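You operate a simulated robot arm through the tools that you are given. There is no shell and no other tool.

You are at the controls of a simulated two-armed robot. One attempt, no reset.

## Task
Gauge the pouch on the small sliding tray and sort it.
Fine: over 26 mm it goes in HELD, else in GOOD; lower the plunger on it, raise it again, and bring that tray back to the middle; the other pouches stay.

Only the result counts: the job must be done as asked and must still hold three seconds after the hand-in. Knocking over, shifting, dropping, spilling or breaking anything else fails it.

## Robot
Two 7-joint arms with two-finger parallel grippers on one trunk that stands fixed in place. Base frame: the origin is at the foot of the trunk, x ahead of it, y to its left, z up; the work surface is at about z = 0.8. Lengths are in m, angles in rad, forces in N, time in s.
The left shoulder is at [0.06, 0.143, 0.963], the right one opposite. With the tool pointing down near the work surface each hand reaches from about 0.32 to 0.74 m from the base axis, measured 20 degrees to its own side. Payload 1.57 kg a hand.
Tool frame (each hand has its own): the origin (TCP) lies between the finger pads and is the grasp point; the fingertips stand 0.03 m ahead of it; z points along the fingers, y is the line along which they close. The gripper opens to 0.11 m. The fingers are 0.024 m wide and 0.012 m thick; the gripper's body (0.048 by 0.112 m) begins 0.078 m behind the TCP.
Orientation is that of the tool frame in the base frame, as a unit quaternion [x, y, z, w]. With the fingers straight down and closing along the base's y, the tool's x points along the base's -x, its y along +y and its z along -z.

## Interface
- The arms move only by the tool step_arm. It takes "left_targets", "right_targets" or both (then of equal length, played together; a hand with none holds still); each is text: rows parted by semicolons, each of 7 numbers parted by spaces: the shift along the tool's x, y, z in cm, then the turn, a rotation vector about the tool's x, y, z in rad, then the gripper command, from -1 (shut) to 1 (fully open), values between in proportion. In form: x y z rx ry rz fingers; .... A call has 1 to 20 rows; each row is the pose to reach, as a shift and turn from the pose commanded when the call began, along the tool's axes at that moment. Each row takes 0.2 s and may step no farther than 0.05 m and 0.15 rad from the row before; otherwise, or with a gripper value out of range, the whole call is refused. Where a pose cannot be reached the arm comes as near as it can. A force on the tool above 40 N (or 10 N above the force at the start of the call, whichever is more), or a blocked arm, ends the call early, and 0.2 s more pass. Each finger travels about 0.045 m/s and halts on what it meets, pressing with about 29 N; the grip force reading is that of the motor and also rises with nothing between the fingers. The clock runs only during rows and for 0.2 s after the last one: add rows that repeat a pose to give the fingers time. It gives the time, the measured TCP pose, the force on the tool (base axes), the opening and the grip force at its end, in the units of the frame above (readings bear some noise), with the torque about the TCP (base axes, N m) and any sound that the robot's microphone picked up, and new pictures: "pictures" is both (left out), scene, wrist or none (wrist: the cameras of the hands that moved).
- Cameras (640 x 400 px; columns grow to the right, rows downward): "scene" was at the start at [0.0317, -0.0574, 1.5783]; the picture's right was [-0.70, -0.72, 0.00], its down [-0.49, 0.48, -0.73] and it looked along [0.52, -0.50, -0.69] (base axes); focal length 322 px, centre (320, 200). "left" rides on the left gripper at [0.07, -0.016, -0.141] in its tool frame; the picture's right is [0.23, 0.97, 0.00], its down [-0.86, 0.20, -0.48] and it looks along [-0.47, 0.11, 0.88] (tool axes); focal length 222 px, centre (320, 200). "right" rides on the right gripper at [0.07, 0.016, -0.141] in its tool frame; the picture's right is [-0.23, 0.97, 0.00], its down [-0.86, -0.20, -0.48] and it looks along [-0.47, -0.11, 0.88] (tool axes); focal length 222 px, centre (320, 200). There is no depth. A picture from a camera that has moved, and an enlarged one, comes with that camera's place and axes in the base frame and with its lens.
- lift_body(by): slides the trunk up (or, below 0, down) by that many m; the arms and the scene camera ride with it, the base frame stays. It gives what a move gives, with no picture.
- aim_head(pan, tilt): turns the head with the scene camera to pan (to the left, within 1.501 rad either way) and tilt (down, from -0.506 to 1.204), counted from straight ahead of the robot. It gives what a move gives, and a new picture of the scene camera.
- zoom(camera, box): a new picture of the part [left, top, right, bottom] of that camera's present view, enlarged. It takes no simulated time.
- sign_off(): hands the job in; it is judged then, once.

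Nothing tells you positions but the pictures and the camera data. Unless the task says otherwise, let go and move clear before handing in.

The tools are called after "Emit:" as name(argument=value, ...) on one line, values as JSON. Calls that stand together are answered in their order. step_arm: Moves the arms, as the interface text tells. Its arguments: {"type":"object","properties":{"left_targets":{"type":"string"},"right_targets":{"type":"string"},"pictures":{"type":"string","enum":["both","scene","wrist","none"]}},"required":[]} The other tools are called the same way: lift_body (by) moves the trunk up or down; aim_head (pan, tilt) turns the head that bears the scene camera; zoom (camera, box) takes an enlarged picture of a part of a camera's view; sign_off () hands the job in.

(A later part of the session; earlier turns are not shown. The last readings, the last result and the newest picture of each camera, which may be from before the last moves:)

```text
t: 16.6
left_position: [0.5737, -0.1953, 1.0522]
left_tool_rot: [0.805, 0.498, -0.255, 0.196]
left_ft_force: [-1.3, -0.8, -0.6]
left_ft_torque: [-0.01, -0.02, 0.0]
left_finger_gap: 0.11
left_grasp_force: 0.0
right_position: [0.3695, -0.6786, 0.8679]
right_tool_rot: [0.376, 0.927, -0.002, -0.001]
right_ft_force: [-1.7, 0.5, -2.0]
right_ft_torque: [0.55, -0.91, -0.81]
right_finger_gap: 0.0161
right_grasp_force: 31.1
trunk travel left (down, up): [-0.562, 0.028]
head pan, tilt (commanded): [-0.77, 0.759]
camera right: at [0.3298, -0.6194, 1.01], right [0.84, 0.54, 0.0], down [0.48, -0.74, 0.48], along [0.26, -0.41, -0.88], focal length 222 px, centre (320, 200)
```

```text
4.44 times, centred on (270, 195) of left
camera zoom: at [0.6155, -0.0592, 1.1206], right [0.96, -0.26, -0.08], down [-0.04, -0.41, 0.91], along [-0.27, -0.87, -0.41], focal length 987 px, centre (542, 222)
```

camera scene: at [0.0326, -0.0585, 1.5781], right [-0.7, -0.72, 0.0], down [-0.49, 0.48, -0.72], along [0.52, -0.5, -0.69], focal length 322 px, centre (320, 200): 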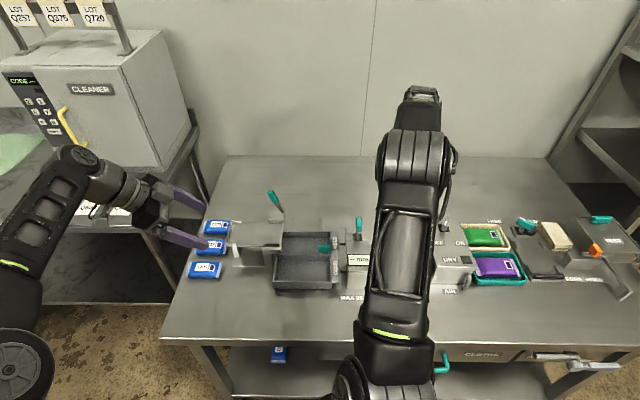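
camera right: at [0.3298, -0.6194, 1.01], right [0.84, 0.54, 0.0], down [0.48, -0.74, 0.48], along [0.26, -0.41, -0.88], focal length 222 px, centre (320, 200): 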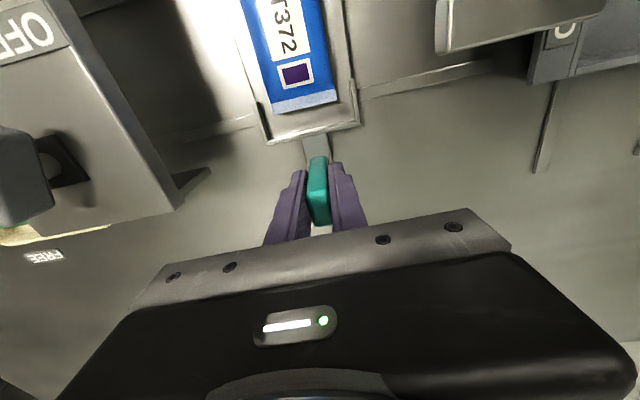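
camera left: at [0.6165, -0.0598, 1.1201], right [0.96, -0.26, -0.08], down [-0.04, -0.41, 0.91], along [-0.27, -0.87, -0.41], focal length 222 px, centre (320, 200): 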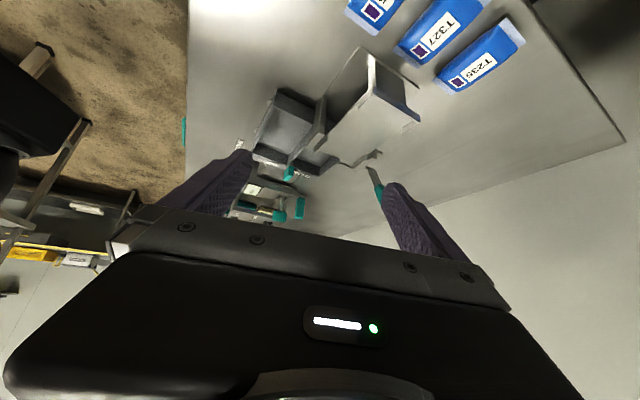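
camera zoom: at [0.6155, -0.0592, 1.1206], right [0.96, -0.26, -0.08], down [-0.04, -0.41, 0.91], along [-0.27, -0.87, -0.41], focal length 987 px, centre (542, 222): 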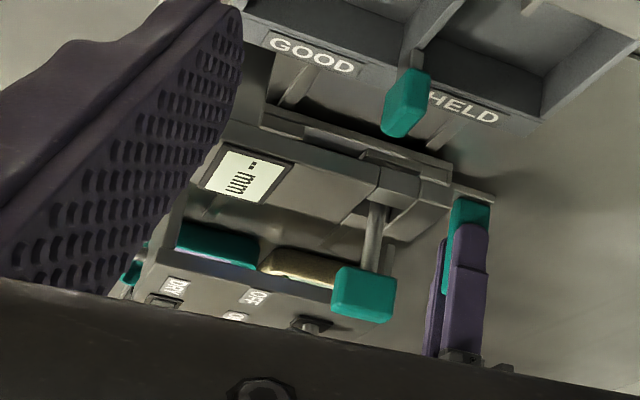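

Almost no resistance, so the tray slides freely. I'll carry on toward the gauge.

Emit:
step_arm(right_targets="0 1 0 0 0 0 -1; 0 2 0 0 0 0 -1; 0 3 0 0 0 0 -1; 0 4 0 0 0 0 -1; 0 5 0 0 0 0 -1; 0 6 0 0 0 0 -1; 0 7 0 0 0 0 -1; 0 8 0 0 0 0 -1; 0 8.5 0 0 0 0 -1; 0 9 0 0 0 0 -1", pictures="both")

Emit:
zoom(camera="left", box=[220, 150, 320, 240])

Emit:
zoom(camera="scene", box=[310, 200, 410, 300])

Emit:
zoom(camera="right", box=[200, 0, 420, 170])

```text
t: 18.8
left_position: [0.5743, -0.1962, 1.0535]
left_tool_rot: [0.805, 0.498, -0.255, 0.196]
left_ft_force: [-0.3, 0.5, 0.5]
left_ft_torque: [-0.01, 0.0, -0.01]
left_finger_gap: 0.11
left_grasp_force: 0.2
right_position: [0.4326, -0.6157, 0.8683]
right_tool_rot: [0.376, 0.927, -0.003, -0.001]
right_ft_force: [5.0, -5.5, 2.5]
right_ft_torque: [1.33, -0.22, -0.74]
right_finger_gap: 0.0163
right_grasp_force: 32.0
trunk travel left (down, up): [-0.562, 0.028]
head pan, tilt (commanded): [-0.77, 0.759]
camera scene: at [0.0322, -0.0581, 1.5783], right [-0.7, -0.72, 0.0], down [-0.49, 0.48, -0.72], along [0.52, -0.5, -0.69], focal length 322 px, centre (320, 200)
camera right: at [0.3934, -0.5552, 1.0099], right [0.84, 0.54, 0.0], down [0.48, -0.74, 0.48], along [0.26, -0.41, -0.88], focal length 222 px, centre (320, 200)
```

scene: 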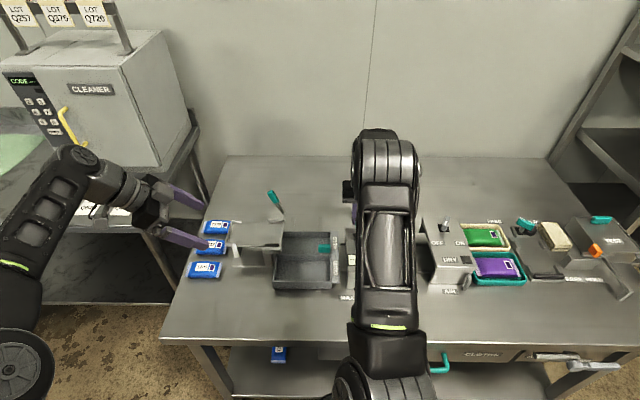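
right: 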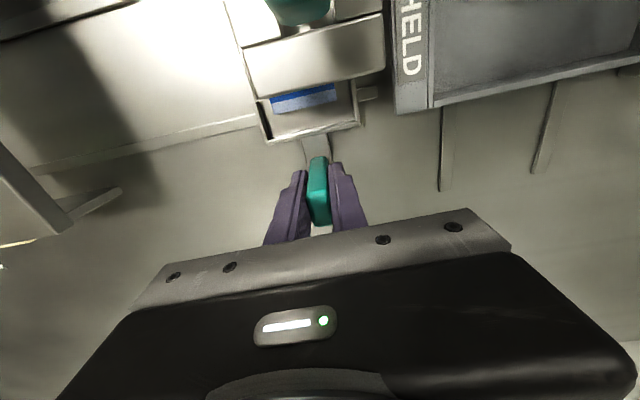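

```text
4.44 times, centred on (270, 195) of left
camera zoom: at [0.616, -0.0595, 1.1203], right [0.96, -0.26, -0.08], down [-0.04, -0.41, 0.91], along [-0.27, -0.87, -0.41], focal length 987 px, centre (542, 222)
```

zoom: 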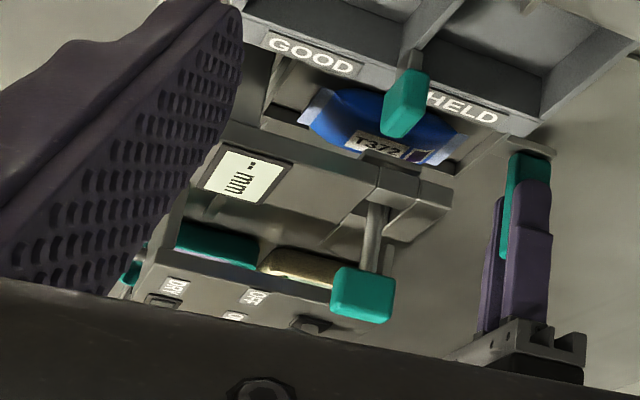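

```text
4.00 times, centred on (360, 250) of scene
camera zoom: at [0.0322, -0.0581, 1.5783], right [-0.7, -0.72, 0.0], down [-0.49, 0.48, -0.72], along [0.52, -0.5, -0.69], focal length 1288 px, centre (160, 0)
```

zoom: 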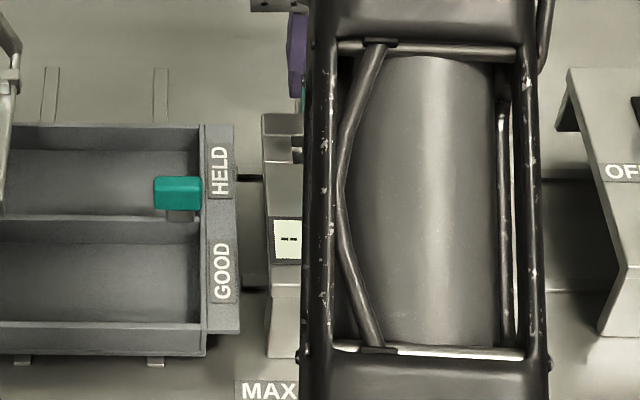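

```text
2.35 times, centred on (310, 85) of right
camera zoom: at [0.3934, -0.5552, 1.0099], right [0.84, 0.54, 0.0], down [0.48, -0.74, 0.48], along [0.26, -0.41, -0.88], focal length 523 px, centre (344, 471)
```

zoom: 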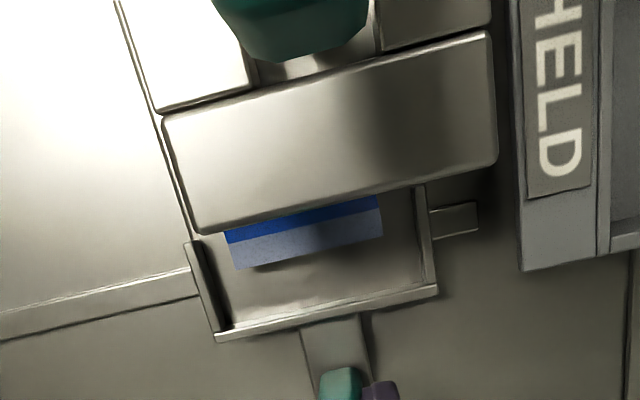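

The tray is nearly under the gauge, about 1.8 cm short by my estimate. I'll creep on in small steps, feeling for a stop.

Emit:
step_arm(right_targets="0 0.4 0 0 0 0 -1; 0 0.8 0 0 0 0 -1; 0 1.2 0 0 0 0 -1; 0 1.4 0 0 0 0 -1; 0 1.6 0 0 0 0 -1", pictures="wrist")

Emit:
zoom(camera="left", box=[220, 150, 320, 240])

Emit:
zoom(camera="right", box=[200, 0, 420, 170])

```text
t: 20.0
left_position: [0.574, -0.1955, 1.0524]
left_tool_rot: [0.805, 0.498, -0.255, 0.196]
left_ft_force: [0.6, -0.4, 0.6]
left_ft_torque: [0.01, -0.02, -0.01]
left_finger_gap: 0.11
left_grasp_force: 0.1
right_position: [0.4432, -0.6051, 0.8679]
right_tool_rot: [0.376, 0.927, -0.003, 0.0]
right_ft_force: [5.6, -9.2, 6.6]
right_ft_torque: [0.75, -0.9, -0.71]
right_finger_gap: 0.0161
right_grasp_force: 31.1
trunk travel left (down, up): [-0.562, 0.028]
head pan, tilt (commanded): [-0.77, 0.759]
camera right: at [0.4038, -0.5446, 1.0098], right [0.84, 0.54, 0.0], down [0.48, -0.74, 0.48], along [0.26, -0.41, -0.88], focal length 222 px, centre (320, 200)
```

right: 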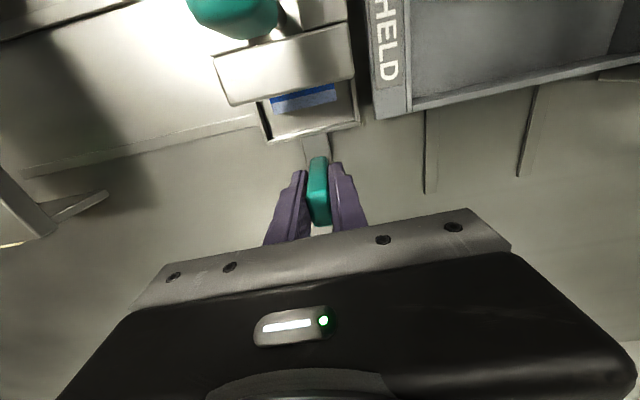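

```text
4.44 times, centred on (270, 195) of left
camera zoom: at [0.6158, -0.0598, 1.1204], right [0.96, -0.26, -0.08], down [-0.04, -0.41, 0.91], along [-0.27, -0.87, -0.41], focal length 987 px, centre (542, 222)
```

zoom: 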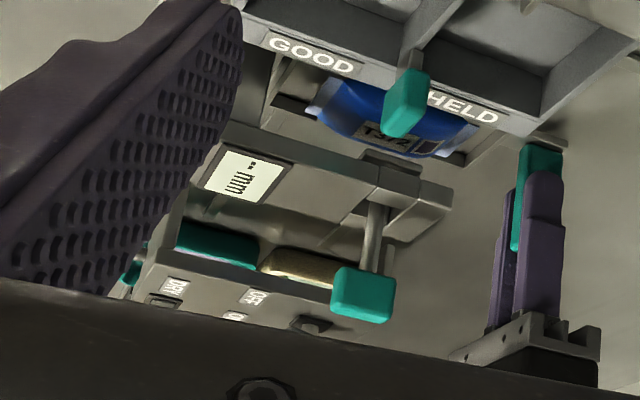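

```text
2.35 times, centred on (310, 85) of right
camera zoom: at [0.4038, -0.5446, 1.0098], right [0.84, 0.54, 0.0], down [0.48, -0.74, 0.48], along [0.26, -0.41, -0.88], focal length 523 px, centre (344, 471)
```

zoom: 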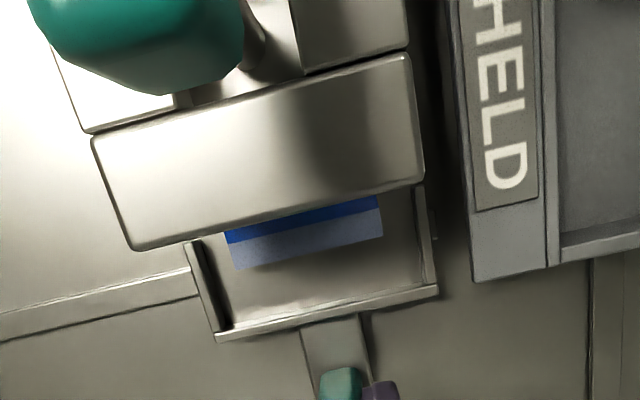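

Emit:
step_arm(right_targets="-0.15 0 0 0 0 0 -1; -0.25 0.1 0 0 0 0 -1; -0.3 0.2 0 0 0 0 -1; -0.3 0.3 0 0 0 0 -1; -0.3 0.3 0 0 0 0 -1", pictures="wrist")

Emit:
zoom(camera="right", box=[200, 0, 420, 170])

```text
t: 21.2
left_position: [0.5719, -0.1966, 1.0527]
left_tool_rot: [0.806, 0.497, -0.254, 0.198]
left_ft_force: [0.1, 0.8, -0.1]
left_ft_torque: [-0.01, 0.04, 0.04]
left_finger_gap: 0.11
left_grasp_force: 0.1
right_position: [0.444, -0.6048, 0.8674]
right_tool_rot: [0.377, 0.926, -0.003, -0.002]
right_ft_force: [-12.8, -9.1, 7.9]
right_ft_torque: [1.23, -0.45, -0.73]
right_finger_gap: 0.0162
right_grasp_force: 31.4
trunk travel left (down, up): [-0.562, 0.028]
head pan, tilt (commanded): [-0.77, 0.759]
camera right: at [0.4045, -0.5447, 1.0101], right [0.84, 0.54, -0.01], down [0.48, -0.74, 0.48], along [0.25, -0.41, -0.88], focal length 222 px, centre (320, 200)
```

right: 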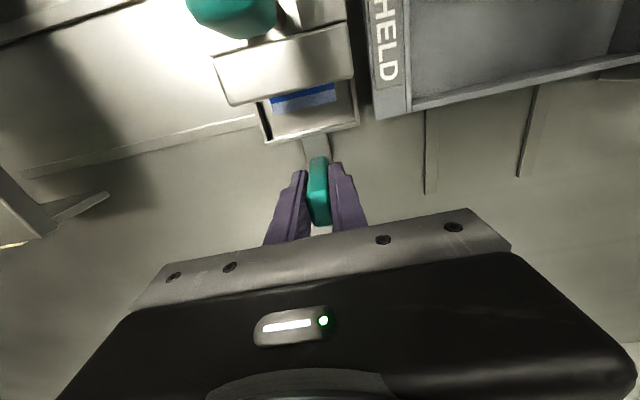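

```text
2.35 times, centred on (310, 85) of right
camera zoom: at [0.4045, -0.5447, 1.0101], right [0.84, 0.54, -0.01], down [0.48, -0.74, 0.48], along [0.25, -0.41, -0.88], focal length 523 px, centre (344, 471)
```

zoom: 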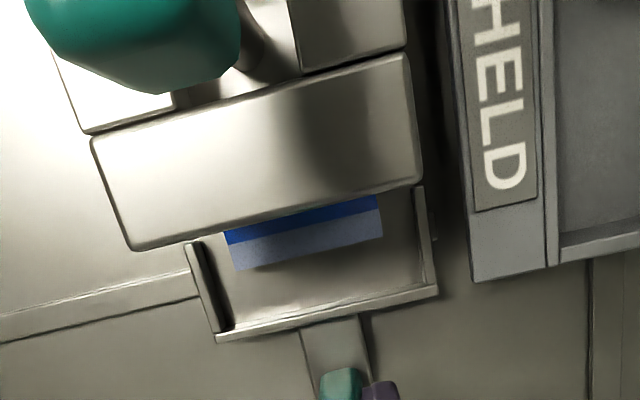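

The tray has met its end stop (about 15 N along the rail, no further travel), so it is at the gauging position. I'll relax the push, release the handle and rise.

Emit:
step_arm(right_targets="0.05 -0.15 0 0 0 0 -1; 0.05 -0.25 0 0 0 0 -1; 0.05 -0.25 0 0 0 0 -0.5; 0.05 -0.25 0 0 0 0 -0.2; 0.05 -0.25 0 0 0 0 -0.2; 0.05 -0.25 -3 0 0 0 -0.2; 0.05 -0.25 -7 0 0 0 -0.2; 0.05 -0.25 -11 0 0 0 -0.2; 0.05 -0.25 -15 0 0 0 -0.2", pictures="both")

Emit:
zoom(camera="left", box=[220, 150, 320, 240])

Emit:
zoom(camera="right", box=[200, 0, 420, 200])

```text
t: 23.2
left_position: [0.5738, -0.1943, 1.0523]
left_tool_rot: [0.805, 0.498, -0.255, 0.196]
left_ft_force: [-0.8, 0.0, 0.2]
left_ft_torque: [-0.01, 0.0, -0.02]
left_finger_gap: 0.11
left_grasp_force: 0.0
right_position: [0.4472, -0.6048, 1.0204]
right_tool_rot: [0.378, 0.926, -0.003, -0.001]
right_ft_force: [0.1, 0.1, -0.1]
right_ft_torque: [0.0, 0.0, -0.01]
right_finger_gap: 0.0439
right_grasp_force: 0.0
trunk travel left (down, up): [-0.562, 0.028]
head pan, tilt (commanded): [-0.77, 0.759]
camera scene: at [0.0314, -0.0571, 1.5782], right [-0.7, -0.72, 0.0], down [-0.49, 0.48, -0.73], along [0.52, -0.51, -0.69], focal length 322 px, centre (320, 200)
camera right: at [0.4075, -0.5438, 1.1617], right [0.84, 0.54, 0.0], down [0.48, -0.74, 0.48], along [0.26, -0.41, -0.88], focal length 222 px, centre (320, 200)
```

scene: 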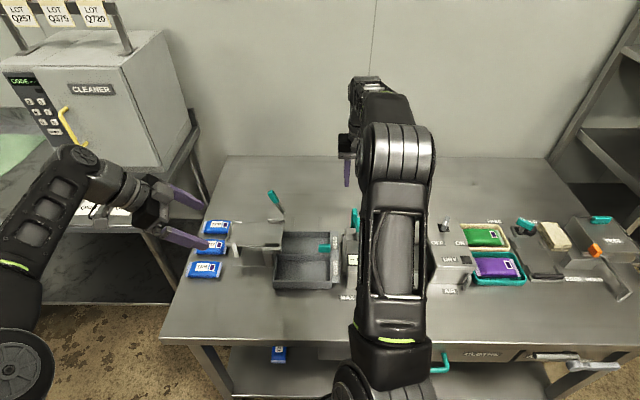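
right: 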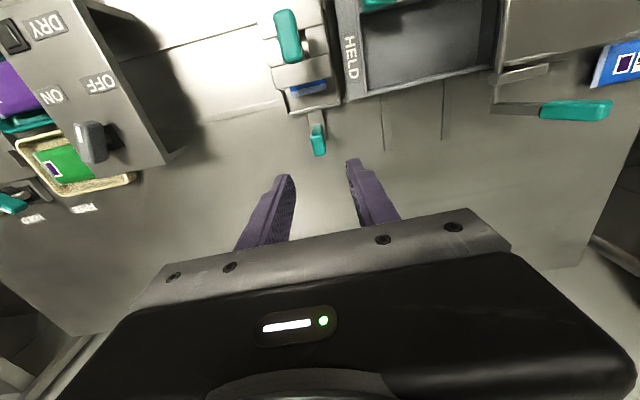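

```text
4.44 times, centred on (270, 195) of left
camera zoom: at [0.6154, -0.0587, 1.1206], right [0.96, -0.26, -0.08], down [-0.04, -0.41, 0.91], along [-0.27, -0.87, -0.41], focal length 987 px, centre (542, 222)
```

zoom: 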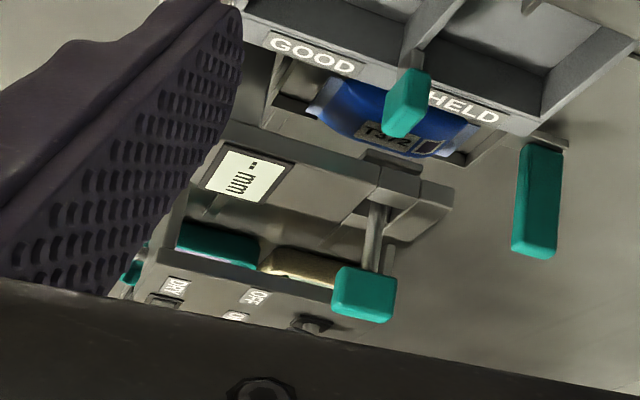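

```text
2.00 times, centred on (310, 100) of right
camera zoom: at [0.4075, -0.5438, 1.1617], right [0.84, 0.54, 0.0], down [0.48, -0.74, 0.48], along [0.26, -0.41, -0.88], focal length 444 px, centre (340, 400)
```

zoom: 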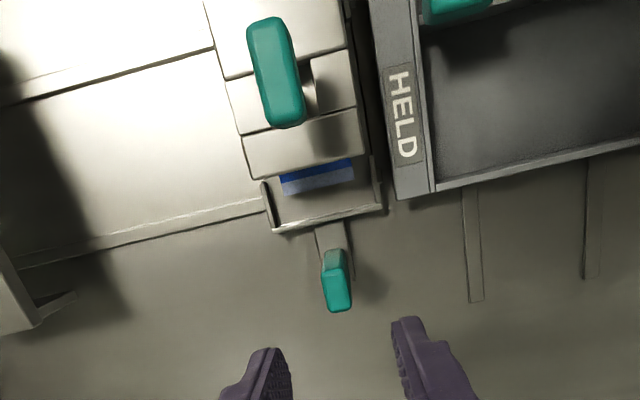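

The tray is in place under the gauge and the knob is at about e1 = 0.123, e2 = 0.637, z = 0.93–0.957. I'll move over it, straddle it with the fingertips just above the knob's bottom, and grip.

Emit:
step_arm(right_targets="4 0 0 0 0 0 -0.2; 8 0 0 0 0 0 -0.2; 10.5 0 0 0 0 0 -0.2; 10.5 0 2.5 0 0 0 -0.2; 10.5 0 5.5 0 0 0 -0.2; 10.5 0 5.5 0 0 0 -0.2", pictures="wrist")

Emit:
zoom(camera="left", box=[220, 150, 320, 240])

Emit:
zoom(camera="right", box=[220, 100, 420, 240])

```text
t: 24.6
left_position: [0.5737, -0.1965, 1.0519]
left_tool_rot: [0.805, 0.498, -0.255, 0.196]
left_ft_force: [-0.2, 0.0, -0.7]
left_ft_torque: [-0.02, -0.01, -0.03]
left_finger_gap: 0.1101
left_grasp_force: 0.0
right_position: [0.3704, -0.533, 0.9629]
right_tool_rot: [0.376, 0.927, -0.002, 0.0]
right_ft_force: [0.1, 0.1, 0.4]
right_ft_torque: [-0.01, 0.0, 0.04]
right_finger_gap: 0.0437
right_grasp_force: 0.1
trunk travel left (down, up): [-0.562, 0.028]
head pan, tilt (commanded): [-0.77, 0.759]
camera right: at [0.3321, -0.4714, 1.1051], right [0.84, 0.54, 0.0], down [0.48, -0.74, 0.48], along [0.26, -0.41, -0.88], focal length 222 px, centre (320, 200)
```

right: 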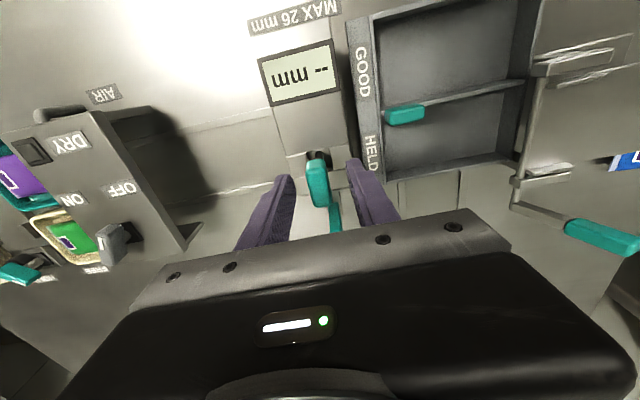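

```text
4.44 times, centred on (270, 195) of left
camera zoom: at [0.6157, -0.059, 1.1205], right [0.96, -0.26, -0.08], down [-0.04, -0.41, 0.91], along [-0.27, -0.87, -0.41], focal length 987 px, centre (542, 222)
```

zoom: 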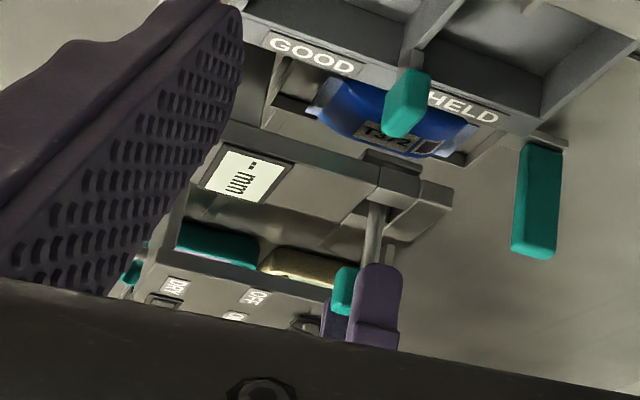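

```text
2.86 times, centred on (320, 170) of right
camera zoom: at [0.3321, -0.4714, 1.1051], right [0.84, 0.54, 0.0], down [0.48, -0.74, 0.48], along [0.26, -0.41, -0.88], focal length 635 px, centre (320, 286)
```

zoom: 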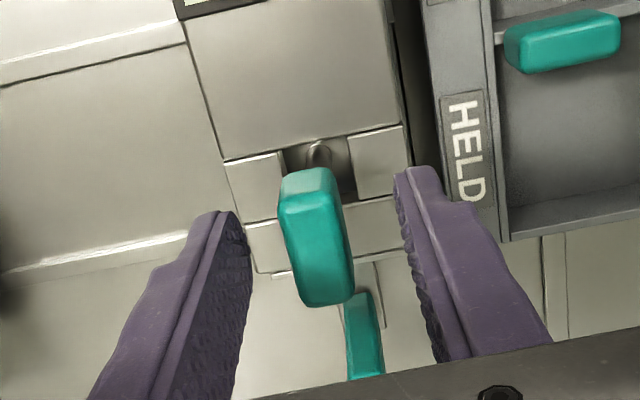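

Emit:
step_arm(right_targets="0 0 0 0 0 0 -0.6; 0 0 0 0 0 0 -1; 0 0 0 0 0 0 -1; 0 0 0 0 0 0 -1", pictures="wrist")

Emit:
zoom(camera="left", box=[220, 150, 320, 240])

```text
t: 25.6
left_position: [0.5745, -0.1961, 1.0522]
left_tool_rot: [0.805, 0.498, -0.255, 0.197]
left_ft_force: [0.4, -0.9, 0.5]
left_ft_torque: [0.01, -0.01, -0.02]
left_finger_gap: 0.1103
left_grasp_force: 0.0
right_position: [0.37, -0.5333, 0.9637]
right_tool_rot: [0.376, 0.926, -0.003, -0.001]
right_ft_force: [-2.9, -3.3, -1.9]
right_ft_torque: [0.16, -0.28, -0.7]
right_finger_gap: 0.0159
right_grasp_force: 31.8
trunk travel left (down, up): [-0.562, 0.028]
head pan, tilt (commanded): [-0.77, 0.759]
camera right: at [0.3316, -0.4722, 1.1052], right [0.84, 0.54, 0.0], down [0.47, -0.74, 0.48], along [0.25, -0.41, -0.88], focal length 222 px, centre (320, 200)
```

right: 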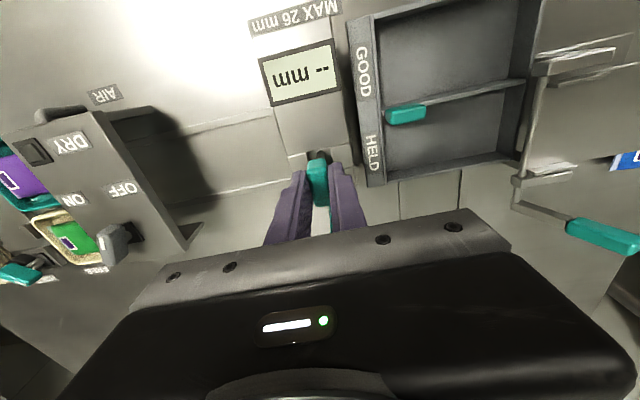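

```text
4.44 times, centred on (270, 195) of left
camera zoom: at [0.6154, -0.0596, 1.1206], right [0.96, -0.26, -0.08], down [-0.04, -0.41, 0.91], along [-0.27, -0.87, -0.41], focal length 987 px, centre (542, 222)
```

zoom: 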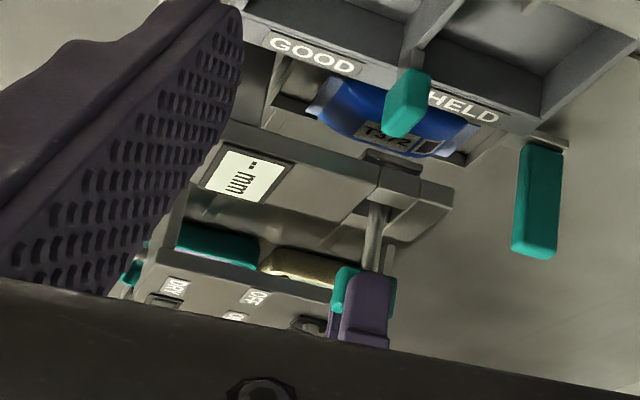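

The knob is gripped, and the wrist camera can read the display too. I'll lower the plunger straight down in small steps.

Emit:
step_arm(right_targets="0 0 0.3 0 0 0.005 -1; 0 0 0.6 0 0 0.01 -1; 0 0 0.9 0 0 0.015 -1; 0 0 1.2 0 0 0.015 -1", pictures="wrist")

Emit:
zoom(camera="left", box=[220, 150, 320, 240])

```text
t: 26.6
left_position: [0.5747, -0.1944, 1.0538]
left_tool_rot: [0.805, 0.498, -0.254, 0.197]
left_ft_force: [0.1, 0.1, -0.5]
left_ft_torque: [0.02, 0.01, 0.02]
left_finger_gap: 0.1099
left_grasp_force: 0.0
right_position: [0.3705, -0.532, 0.95]
right_tool_rot: [0.383, 0.924, -0.002, 0.0]
right_ft_force: [0.3, -6.4, -0.7]
right_ft_torque: [-0.1, -0.19, 0.1]
right_finger_gap: 0.0154
right_grasp_force: 31.6
trunk travel left (down, up): [-0.562, 0.028]
head pan, tilt (commanded): [-0.77, 0.759]
camera right: at [0.3321, -0.4716, 1.0928], right [0.85, 0.53, 0.0], down [0.46, -0.74, 0.48], along [0.25, -0.41, -0.88], focal length 222 px, centre (320, 200)
```

right: 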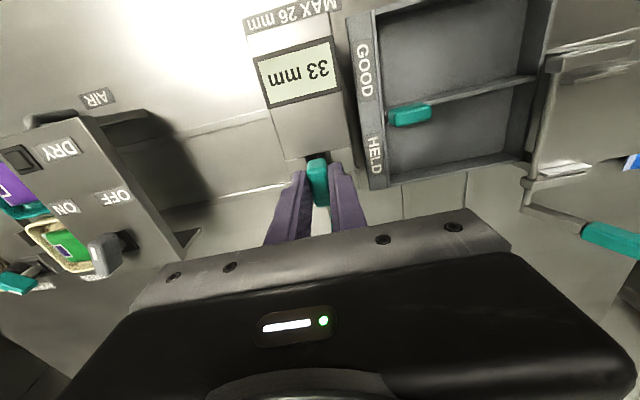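

```text
4.44 times, centred on (270, 195) of left
camera zoom: at [0.6158, -0.0597, 1.1204], right [0.96, -0.26, -0.08], down [-0.04, -0.41, 0.91], along [-0.27, -0.87, -0.41], focal length 987 px, centre (542, 222)
```

zoom: 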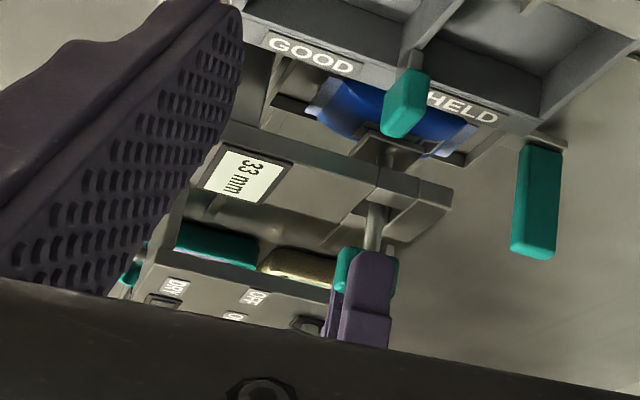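

The display reads the plunger height live (33 mm now, not yet on the pouch). I'll keep lowering in small steps until the force shows contact.

Emit:
step_arm(right_targets="0 0 0.15 0 0 0 -1; 0 0 0.3 0 0 0 -1; 0 0 0.4 0 0 0 -1", pictures="wrist")

Emit:
zoom(camera="right", box=[220, 30, 380, 130])

Emit:
zoom(camera="left", box=[250, 160, 310, 200])

```text
t: 27.4
left_position: [0.5754, -0.1968, 1.0529]
left_tool_rot: [0.805, 0.498, -0.255, 0.197]
left_ft_force: [0.8, -0.1, -0.5]
left_ft_torque: [0.01, 0.02, 0.01]
left_finger_gap: 0.11
left_grasp_force: 0.1
right_position: [0.3704, -0.5323, 0.947]
right_tool_rot: [0.383, 0.924, -0.002, 0.0]
right_ft_force: [1.0, -5.5, -0.4]
right_ft_torque: [-0.38, -0.58, 0.06]
right_finger_gap: 0.0156
right_grasp_force: 30.7
trunk travel left (down, up): [-0.562, 0.028]
head pan, tilt (commanded): [-0.77, 0.759]
camera right: at [0.3322, -0.4716, 1.089], right [0.85, 0.53, 0.0], down [0.46, -0.74, 0.48], along [0.25, -0.41, -0.88], focal length 222 px, centre (320, 200)
```

right: 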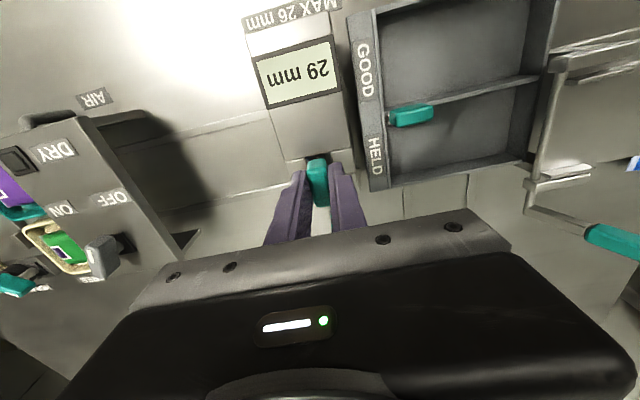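

```text
4.00 times, centred on (300, 80) of right
camera zoom: at [0.3322, -0.4716, 1.089], right [0.85, 0.53, 0.0], down [0.46, -0.74, 0.48], along [0.25, -0.41, -0.88], focal length 888 px, centre (400, 680)
```

zoom: 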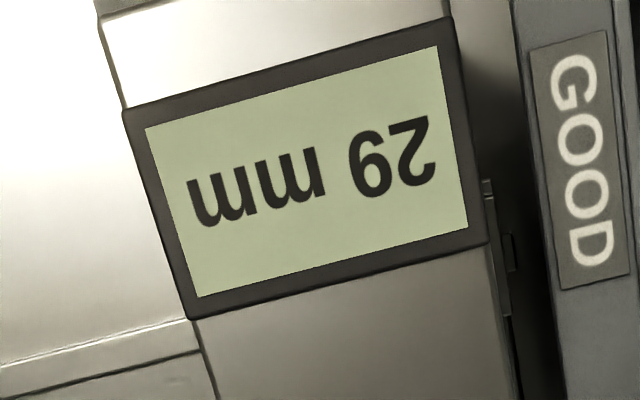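

```text
10.00 times, centred on (280, 180) of left
camera zoom: at [0.6159, -0.0597, 1.1204], right [0.96, -0.26, -0.08], down [-0.04, -0.41, 0.91], along [-0.27, -0.87, -0.41], focal length 2221 px, centre (720, 400)
```

zoom: 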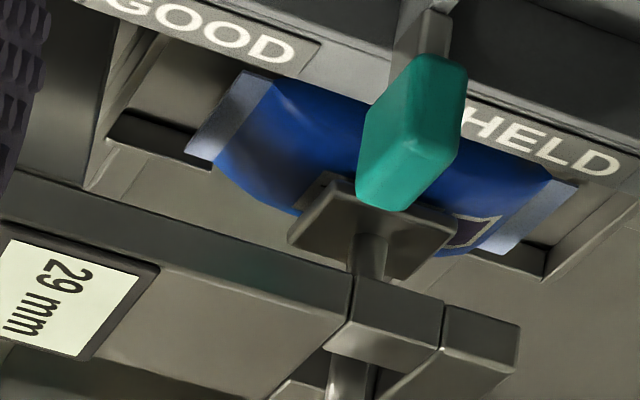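

It reads 29 mm with no vertical force yet. I'll continue 1 mm at a time.

Emit:
step_arm(right_targets="0 0 0.1 0 0 0 -1; 0 0 0.1 0 0 0 -1", pictures="none")

Emit:
zoom(camera="left", box=[250, 160, 310, 200])

```text
t: 28.0
left_position: [0.5745, -0.1955, 1.0517]
left_tool_rot: [0.806, 0.497, -0.255, 0.195]
left_ft_force: [-0.1, -0.3, 0.3]
left_ft_torque: [0.0, -0.02, -0.01]
left_finger_gap: 0.1098
left_grasp_force: 0.2
right_position: [0.3709, -0.5321, 0.946]
right_tool_rot: [0.382, 0.924, -0.003, -0.001]
right_ft_force: [3.9, -7.0, -1.4]
right_ft_torque: [-0.36, -0.6, 0.03]
right_finger_gap: 0.0156
right_grasp_force: 31.8
trunk travel left (down, up): [-0.562, 0.028]
head pan, tilt (commanded): [-0.77, 0.759]
```

```text
10.00 times, centred on (280, 180) of left
camera zoom: at [0.6161, -0.0598, 1.1203], right [0.96, -0.26, -0.08], down [-0.04, -0.41, 0.91], along [-0.27, -0.87, -0.41], focal length 2221 px, centre (720, 400)
```

zoom: 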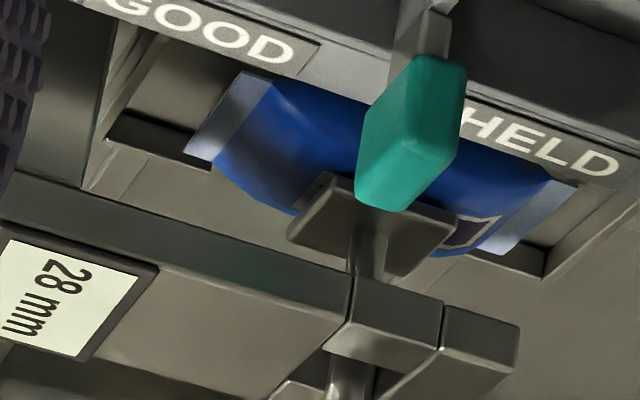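

Emit:
step_arm(right_targets="0 0 0.1 0 0 0 -1; 0 0 0.1 0 0 0 -1", pictures="none")

Emit:
zoom(camera="left", box=[250, 160, 310, 200])

```text
t: 28.6
left_position: [0.5752, -0.1964, 1.0519]
left_tool_rot: [0.806, 0.498, -0.255, 0.196]
left_ft_force: [-0.1, -0.4, 0.0]
left_ft_torque: [0.01, -0.01, 0.0]
left_finger_gap: 0.11
left_grasp_force: 0.0
right_position: [0.3709, -0.5338, 0.9441]
right_tool_rot: [0.383, 0.924, -0.002, -0.001]
right_ft_force: [4.8, -8.9, -1.2]
right_ft_torque: [-0.39, -0.61, 0.03]
right_finger_gap: 0.0157
right_grasp_force: 31.0
trunk travel left (down, up): [-0.562, 0.028]
head pan, tilt (commanded): [-0.77, 0.759]
```

```text
10.00 times, centred on (280, 180) of left
camera zoom: at [0.6162, -0.0599, 1.1202], right [0.96, -0.26, -0.08], down [-0.04, -0.41, 0.91], along [-0.27, -0.87, -0.41], focal length 2221 px, centre (720, 400)
```

zoom: 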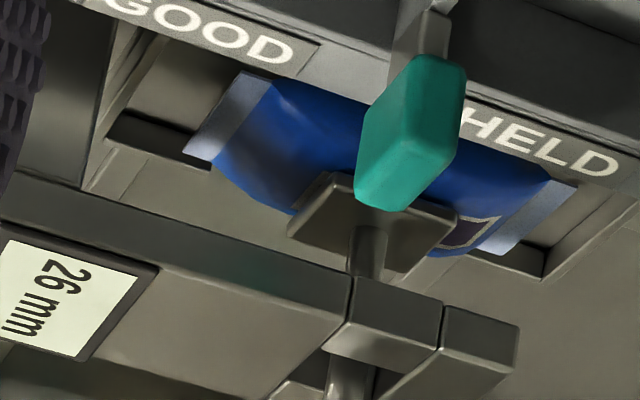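

Emit:
step_arm(right_targets="-0.1 0 0.1 0 0 0 -1; -0.1 0 0.1 0 0 0 -1", pictures="none")

Emit:
zoom(camera="left", box=[250, 160, 310, 200])

```text
t: 29.2
left_position: [0.575, -0.1953, 1.054]
left_tool_rot: [0.806, 0.498, -0.254, 0.195]
left_ft_force: [0.1, -0.1, 0.2]
left_ft_torque: [-0.02, 0.03, -0.02]
left_finger_gap: 0.1099
left_grasp_force: 0.0
right_position: [0.3693, -0.5318, 0.943]
right_tool_rot: [0.382, 0.924, -0.002, -0.002]
right_ft_force: [1.8, -4.6, -1.8]
right_ft_torque: [-0.22, -0.47, 0.06]
right_finger_gap: 0.0158
right_grasp_force: 31.2
trunk travel left (down, up): [-0.562, 0.028]
head pan, tilt (commanded): [-0.77, 0.759]
```

```text
10.00 times, centred on (280, 180) of left
camera zoom: at [0.6159, -0.0595, 1.1203], right [0.96, -0.26, -0.08], down [-0.04, -0.41, 0.91], along [-0.27, -0.87, -0.41], focal length 2221 px, centre (720, 400)
```

zoom: 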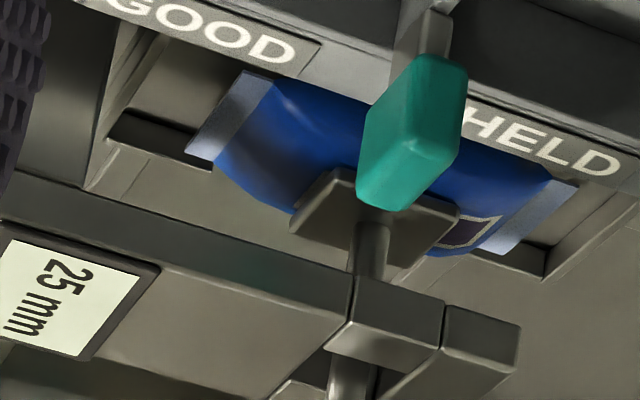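

Now 25 mm and still free, so the pouch is thinner than that so far. I'll continue gently to find the contact.

Emit:
step_arm(right_targets="-0.03 0 0.1 0 0 0 -1; -0.03 0 0.15 0 0 0 -1", pictures="none")

Emit:
zoom(camera="left", box=[250, 160, 310, 200])

```text
t: 29.8
left_position: [0.576, -0.1946, 1.0521]
left_tool_rot: [0.806, 0.497, -0.255, 0.196]
left_ft_force: [0.6, -0.2, 0.0]
left_ft_torque: [-0.03, 0.0, 0.01]
left_finger_gap: 0.11
left_grasp_force: 0.1
right_position: [0.3708, -0.5328, 0.9435]
right_tool_rot: [0.382, 0.924, -0.002, -0.001]
right_ft_force: [1.1, -3.8, 10.0]
right_ft_torque: [0.7, 0.49, 0.1]
right_finger_gap: 0.0155
right_grasp_force: 31.1
trunk travel left (down, up): [-0.562, 0.028]
head pan, tilt (commanded): [-0.77, 0.759]
```

```text
10.00 times, centred on (280, 180) of left
camera zoom: at [0.6154, -0.0589, 1.1209], right [0.96, -0.26, -0.08], down [-0.04, -0.41, 0.91], along [-0.27, -0.87, -0.41], focal length 2221 px, centre (720, 400)
```

zoom: 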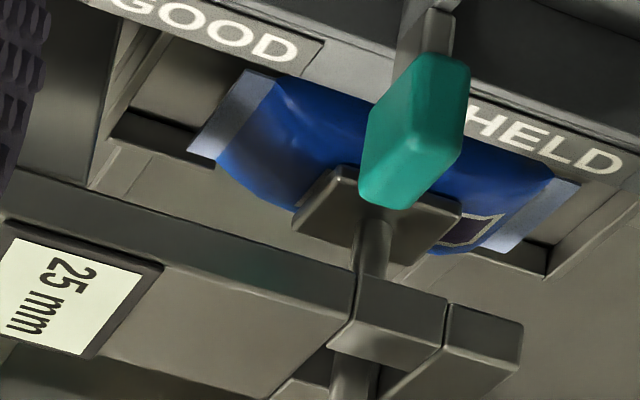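

Contact: the vertical force rose to 10 N and the display stays at 25 mm. I'll press about a millimetre more to confirm that it has settled.

Emit:
step_arm(right_targets="0 0 0.05 0 0 0 -1; 0 0 0.1 0 0 0 -1; 0 0 0.1 0 0 0 -1", pictures="wrist")

Emit:
zoom(camera="left", box=[250, 160, 310, 200])

Emit:
zoom(camera="right", box=[220, 30, 380, 130])

```text
t: 30.6
left_position: [0.5728, -0.195, 1.0527]
left_tool_rot: [0.806, 0.496, -0.255, 0.196]
left_ft_force: [0.3, -0.5, -0.3]
left_ft_torque: [-0.02, 0.01, -0.01]
left_finger_gap: 0.1101
left_grasp_force: 0.1
right_position: [0.3698, -0.5313, 0.9431]
right_tool_rot: [0.382, 0.924, -0.003, 0.0]
right_ft_force: [-1.3, -4.2, 19.1]
right_ft_torque: [0.44, 0.27, 0.07]
right_finger_gap: 0.0156
right_grasp_force: 31.2
trunk travel left (down, up): [-0.562, 0.028]
head pan, tilt (commanded): [-0.77, 0.759]
camera right: at [0.3319, -0.4713, 1.0848], right [0.85, 0.53, 0.0], down [0.46, -0.74, 0.48], along [0.25, -0.41, -0.88], focal length 222 px, centre (320, 200)
```

right: 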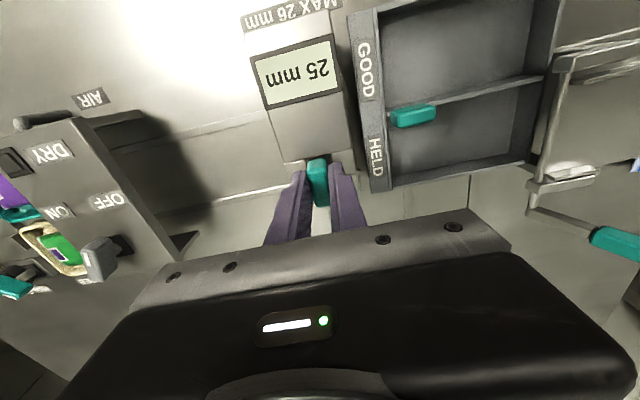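

```text
10.00 times, centred on (280, 180) of left
camera zoom: at [0.6148, -0.0584, 1.1212], right [0.96, -0.26, -0.08], down [-0.04, -0.41, 0.91], along [-0.27, -0.87, -0.41], focal length 2221 px, centre (720, 400)
```

zoom: 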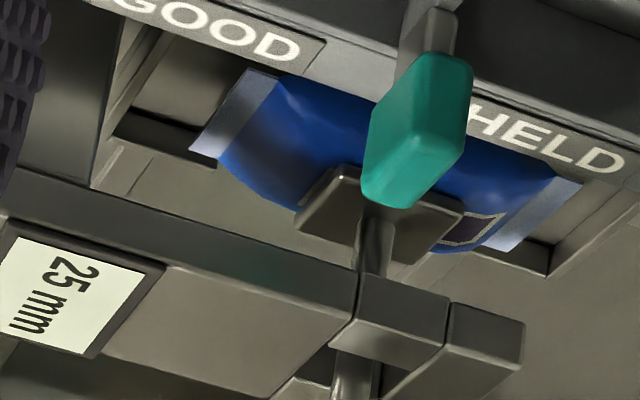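

```text
4.00 times, centred on (300, 80) of right
camera zoom: at [0.3319, -0.4713, 1.0848], right [0.85, 0.53, 0.0], down [0.46, -0.74, 0.48], along [0.25, -0.41, -0.88], focal length 888 px, centre (400, 680)
```

zoom: 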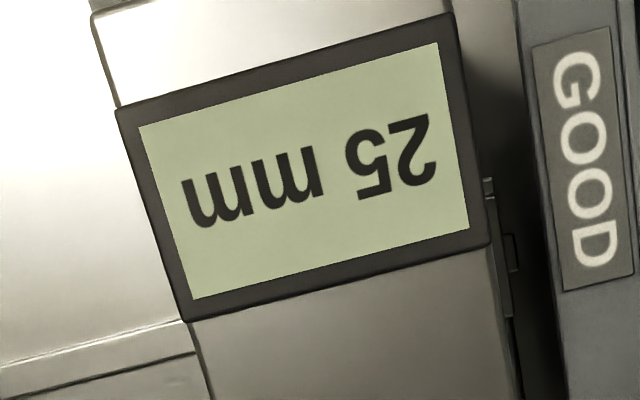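

It holds at 25 mm under 19 N, so the pouch is within the 26 mm limit and goes in GOOD. Now I'll raise the plunger back to its start height.

Emit:
step_arm(right_targets="0 0 -0.4 0 0 0 -1; 0 0 -0.9 0 0 0 -1; 0 0 -1.4 0 0 0 -1; 0 0 -1.9 0 0 0 -1; 0 0 -2.2 0 0 0 -1; 0 0 -2.3 0 0 0 -1", pictures="wrist")

Emit:
zoom(camera="left", box=[220, 150, 320, 240])

```text
t: 32.0
left_position: [0.5737, -0.1956, 1.0534]
left_tool_rot: [0.805, 0.498, -0.255, 0.196]
left_ft_force: [-0.6, 0.2, -0.6]
left_ft_torque: [0.01, 0.01, 0.0]
left_finger_gap: 0.11
left_grasp_force: 0.1
right_position: [0.3699, -0.5343, 0.963]
right_tool_rot: [0.383, 0.924, -0.002, -0.003]
right_ft_force: [-4.4, 1.6, -11.1]
right_ft_torque: [-0.25, -0.52, 0.0]
right_finger_gap: 0.016
right_grasp_force: 31.2
trunk travel left (down, up): [-0.562, 0.028]
head pan, tilt (commanded): [-0.77, 0.759]
camera right: at [0.3325, -0.4719, 1.1057], right [0.85, 0.53, -0.01], down [0.47, -0.75, 0.48], along [0.25, -0.41, -0.88], focal length 222 px, centre (320, 200)
```

right: 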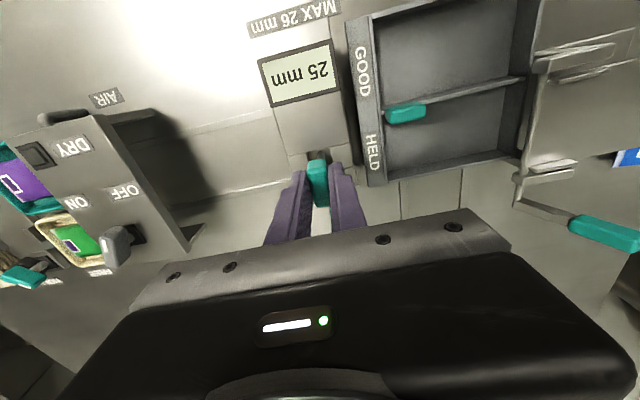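

```text
4.44 times, centred on (270, 195) of left
camera zoom: at [0.6156, -0.0596, 1.1203], right [0.96, -0.26, -0.08], down [-0.04, -0.41, 0.91], along [-0.27, -0.87, -0.41], focal length 987 px, centre (542, 222)
```

zoom: 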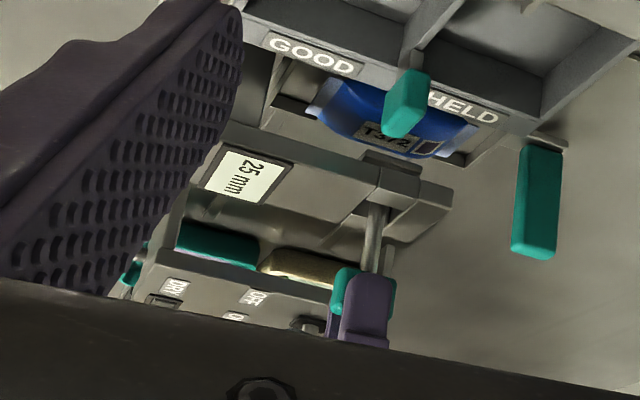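

The plunger is back against its top stop and the display has latched 25 mm. I'll ease off, open the fingers and rise clear.

Emit:
step_arm(right_targets="0 0 0.12 0 0 0 -1; 0 0 0.12 0 0 0 -0.6; 0 0 0.12 0 0 0 -0.2; 0 0 0.12 0 0 0 -0.2; 0 0 -2 0 0 0 -0.2; 0 0 -5 0 0 0 -0.2; 0 0 -7 0 0 0 -0.2", pictures="wrist")

Emit:
zoom(camera="left", box=[220, 150, 320, 240])

```text
t: 33.6
left_position: [0.5742, -0.1959, 1.0525]
left_tool_rot: [0.805, 0.498, -0.255, 0.196]
left_ft_force: [1.1, -0.9, 0.6]
left_ft_torque: [0.03, 0.02, -0.01]
left_finger_gap: 0.1099
left_grasp_force: 0.1
right_position: [0.371, -0.5305, 1.0351]
right_tool_rot: [0.383, 0.924, -0.002, -0.001]
right_ft_force: [-0.5, -0.4, 0.1]
right_ft_torque: [0.02, 0.02, 0.0]
right_finger_gap: 0.044
right_grasp_force: 0.1
trunk travel left (down, up): [-0.562, 0.028]
head pan, tilt (commanded): [-0.77, 0.759]
camera right: at [0.333, -0.4714, 1.1776], right [0.85, 0.53, -0.01], down [0.47, -0.74, 0.48], along [0.25, -0.41, -0.88], focal length 222 px, centre (320, 200)
```

right: 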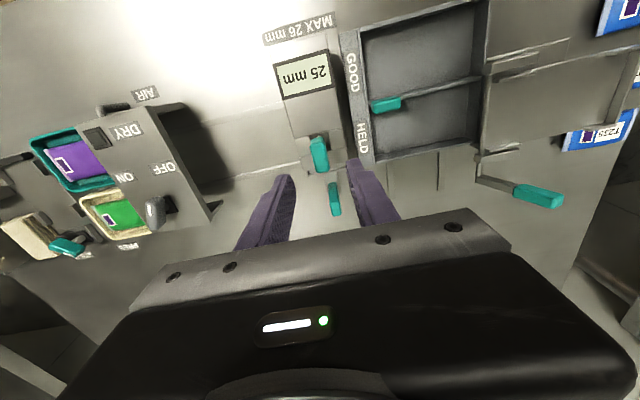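

```text
4.44 times, centred on (270, 195) of left
camera zoom: at [0.6156, -0.059, 1.1205], right [0.96, -0.26, -0.08], down [-0.04, -0.41, 0.91], along [-0.27, -0.87, -0.41], focal length 987 px, centre (542, 222)
```

zoom: 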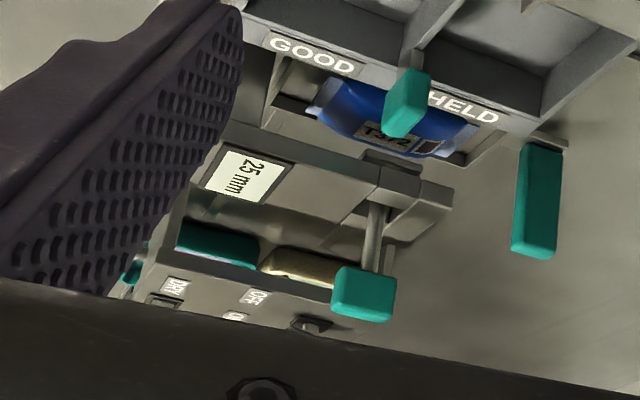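

The plunger stays up by itself. Next I'll go back to the tray handle, grip it and bring the tray back to the middle.

Emit:
step_arm(right_targets="-4 0 0 0 0 0 -0.2; -8 0 0 0 0 0 -0.2; -10.5 0 0 0 0 0 -0.2; -10.5 0 4 0 0 0 -0.2; -10.5 0 8 0 0 0 -0.2; -10.5 0 12 0 0 0 -0.2; -10.5 0 15 0 0 0 -0.2; -10.5 0 16.7 0 0 0 -0.2; -10.5 0 16.7 0 0 0 -0.2", pictures="wrist")

Emit:
zoom(camera="right", box=[200, 60, 420, 240])

```text
t: 35.6
left_position: [0.575, -0.1954, 1.053]
left_tool_rot: [0.806, 0.498, -0.254, 0.196]
left_ft_force: [0.7, -0.7, -0.5]
left_ft_torque: [-0.01, -0.02, -0.01]
left_finger_gap: 0.1099
left_grasp_force: 0.1
right_position: [0.4452, -0.606, 0.8664]
right_tool_rot: [0.383, 0.924, -0.003, -0.001]
right_ft_force: [0.4, -0.1, -0.2]
right_ft_torque: [-0.01, 0.02, 0.03]
right_finger_gap: 0.044
right_grasp_force: 0.0
trunk travel left (down, up): [-0.562, 0.028]
head pan, tilt (commanded): [-0.77, 0.759]
camera right: at [0.407, -0.546, 1.0089], right [0.85, 0.53, 0.0], down [0.46, -0.74, 0.48], along [0.25, -0.41, -0.88], focal length 222 px, centre (320, 200)
```

right: 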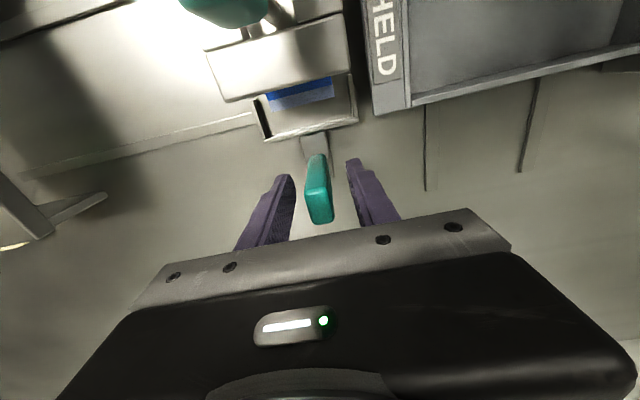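

```text
2.22 times, centred on (310, 150) of right
camera zoom: at [0.407, -0.546, 1.0089], right [0.85, 0.53, 0.0], down [0.46, -0.74, 0.48], along [0.25, -0.41, -0.88], focal length 494 px, centre (342, 311)
```

zoom: 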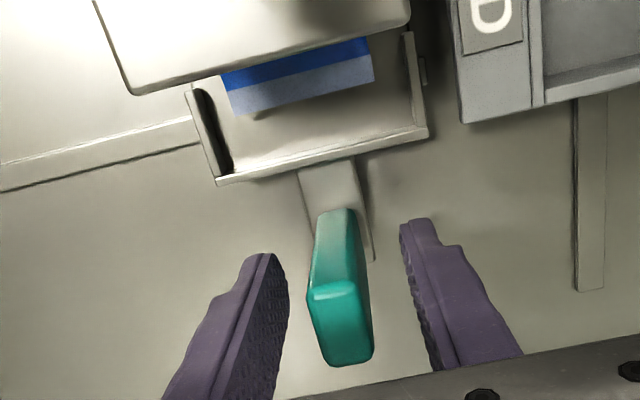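

Emit:
step_arm(right_targets="0 0 0 0 0 0 -0.6; 0 0 0 0 0 0 -1; 0 0 0 0 0 0 -1; 0 0 0 0 0 0 -1", pictures="none")

```text
t: 36.6
left_position: [0.5742, -0.1958, 1.052]
left_tool_rot: [0.806, 0.498, -0.255, 0.196]
left_ft_force: [-0.3, 0.0, -0.1]
left_ft_torque: [-0.03, 0.0, -0.06]
left_finger_gap: 0.1097
left_grasp_force: 0.1
right_position: [0.4447, -0.6068, 0.8678]
right_tool_rot: [0.383, 0.924, -0.002, -0.001]
right_ft_force: [-1.6, -1.4, -1.1]
right_ft_torque: [0.91, -0.93, 0.09]
right_finger_gap: 0.0159
right_grasp_force: 31.7
trunk travel left (down, up): [-0.562, 0.028]
head pan, tilt (commanded): [-0.77, 0.759]
```

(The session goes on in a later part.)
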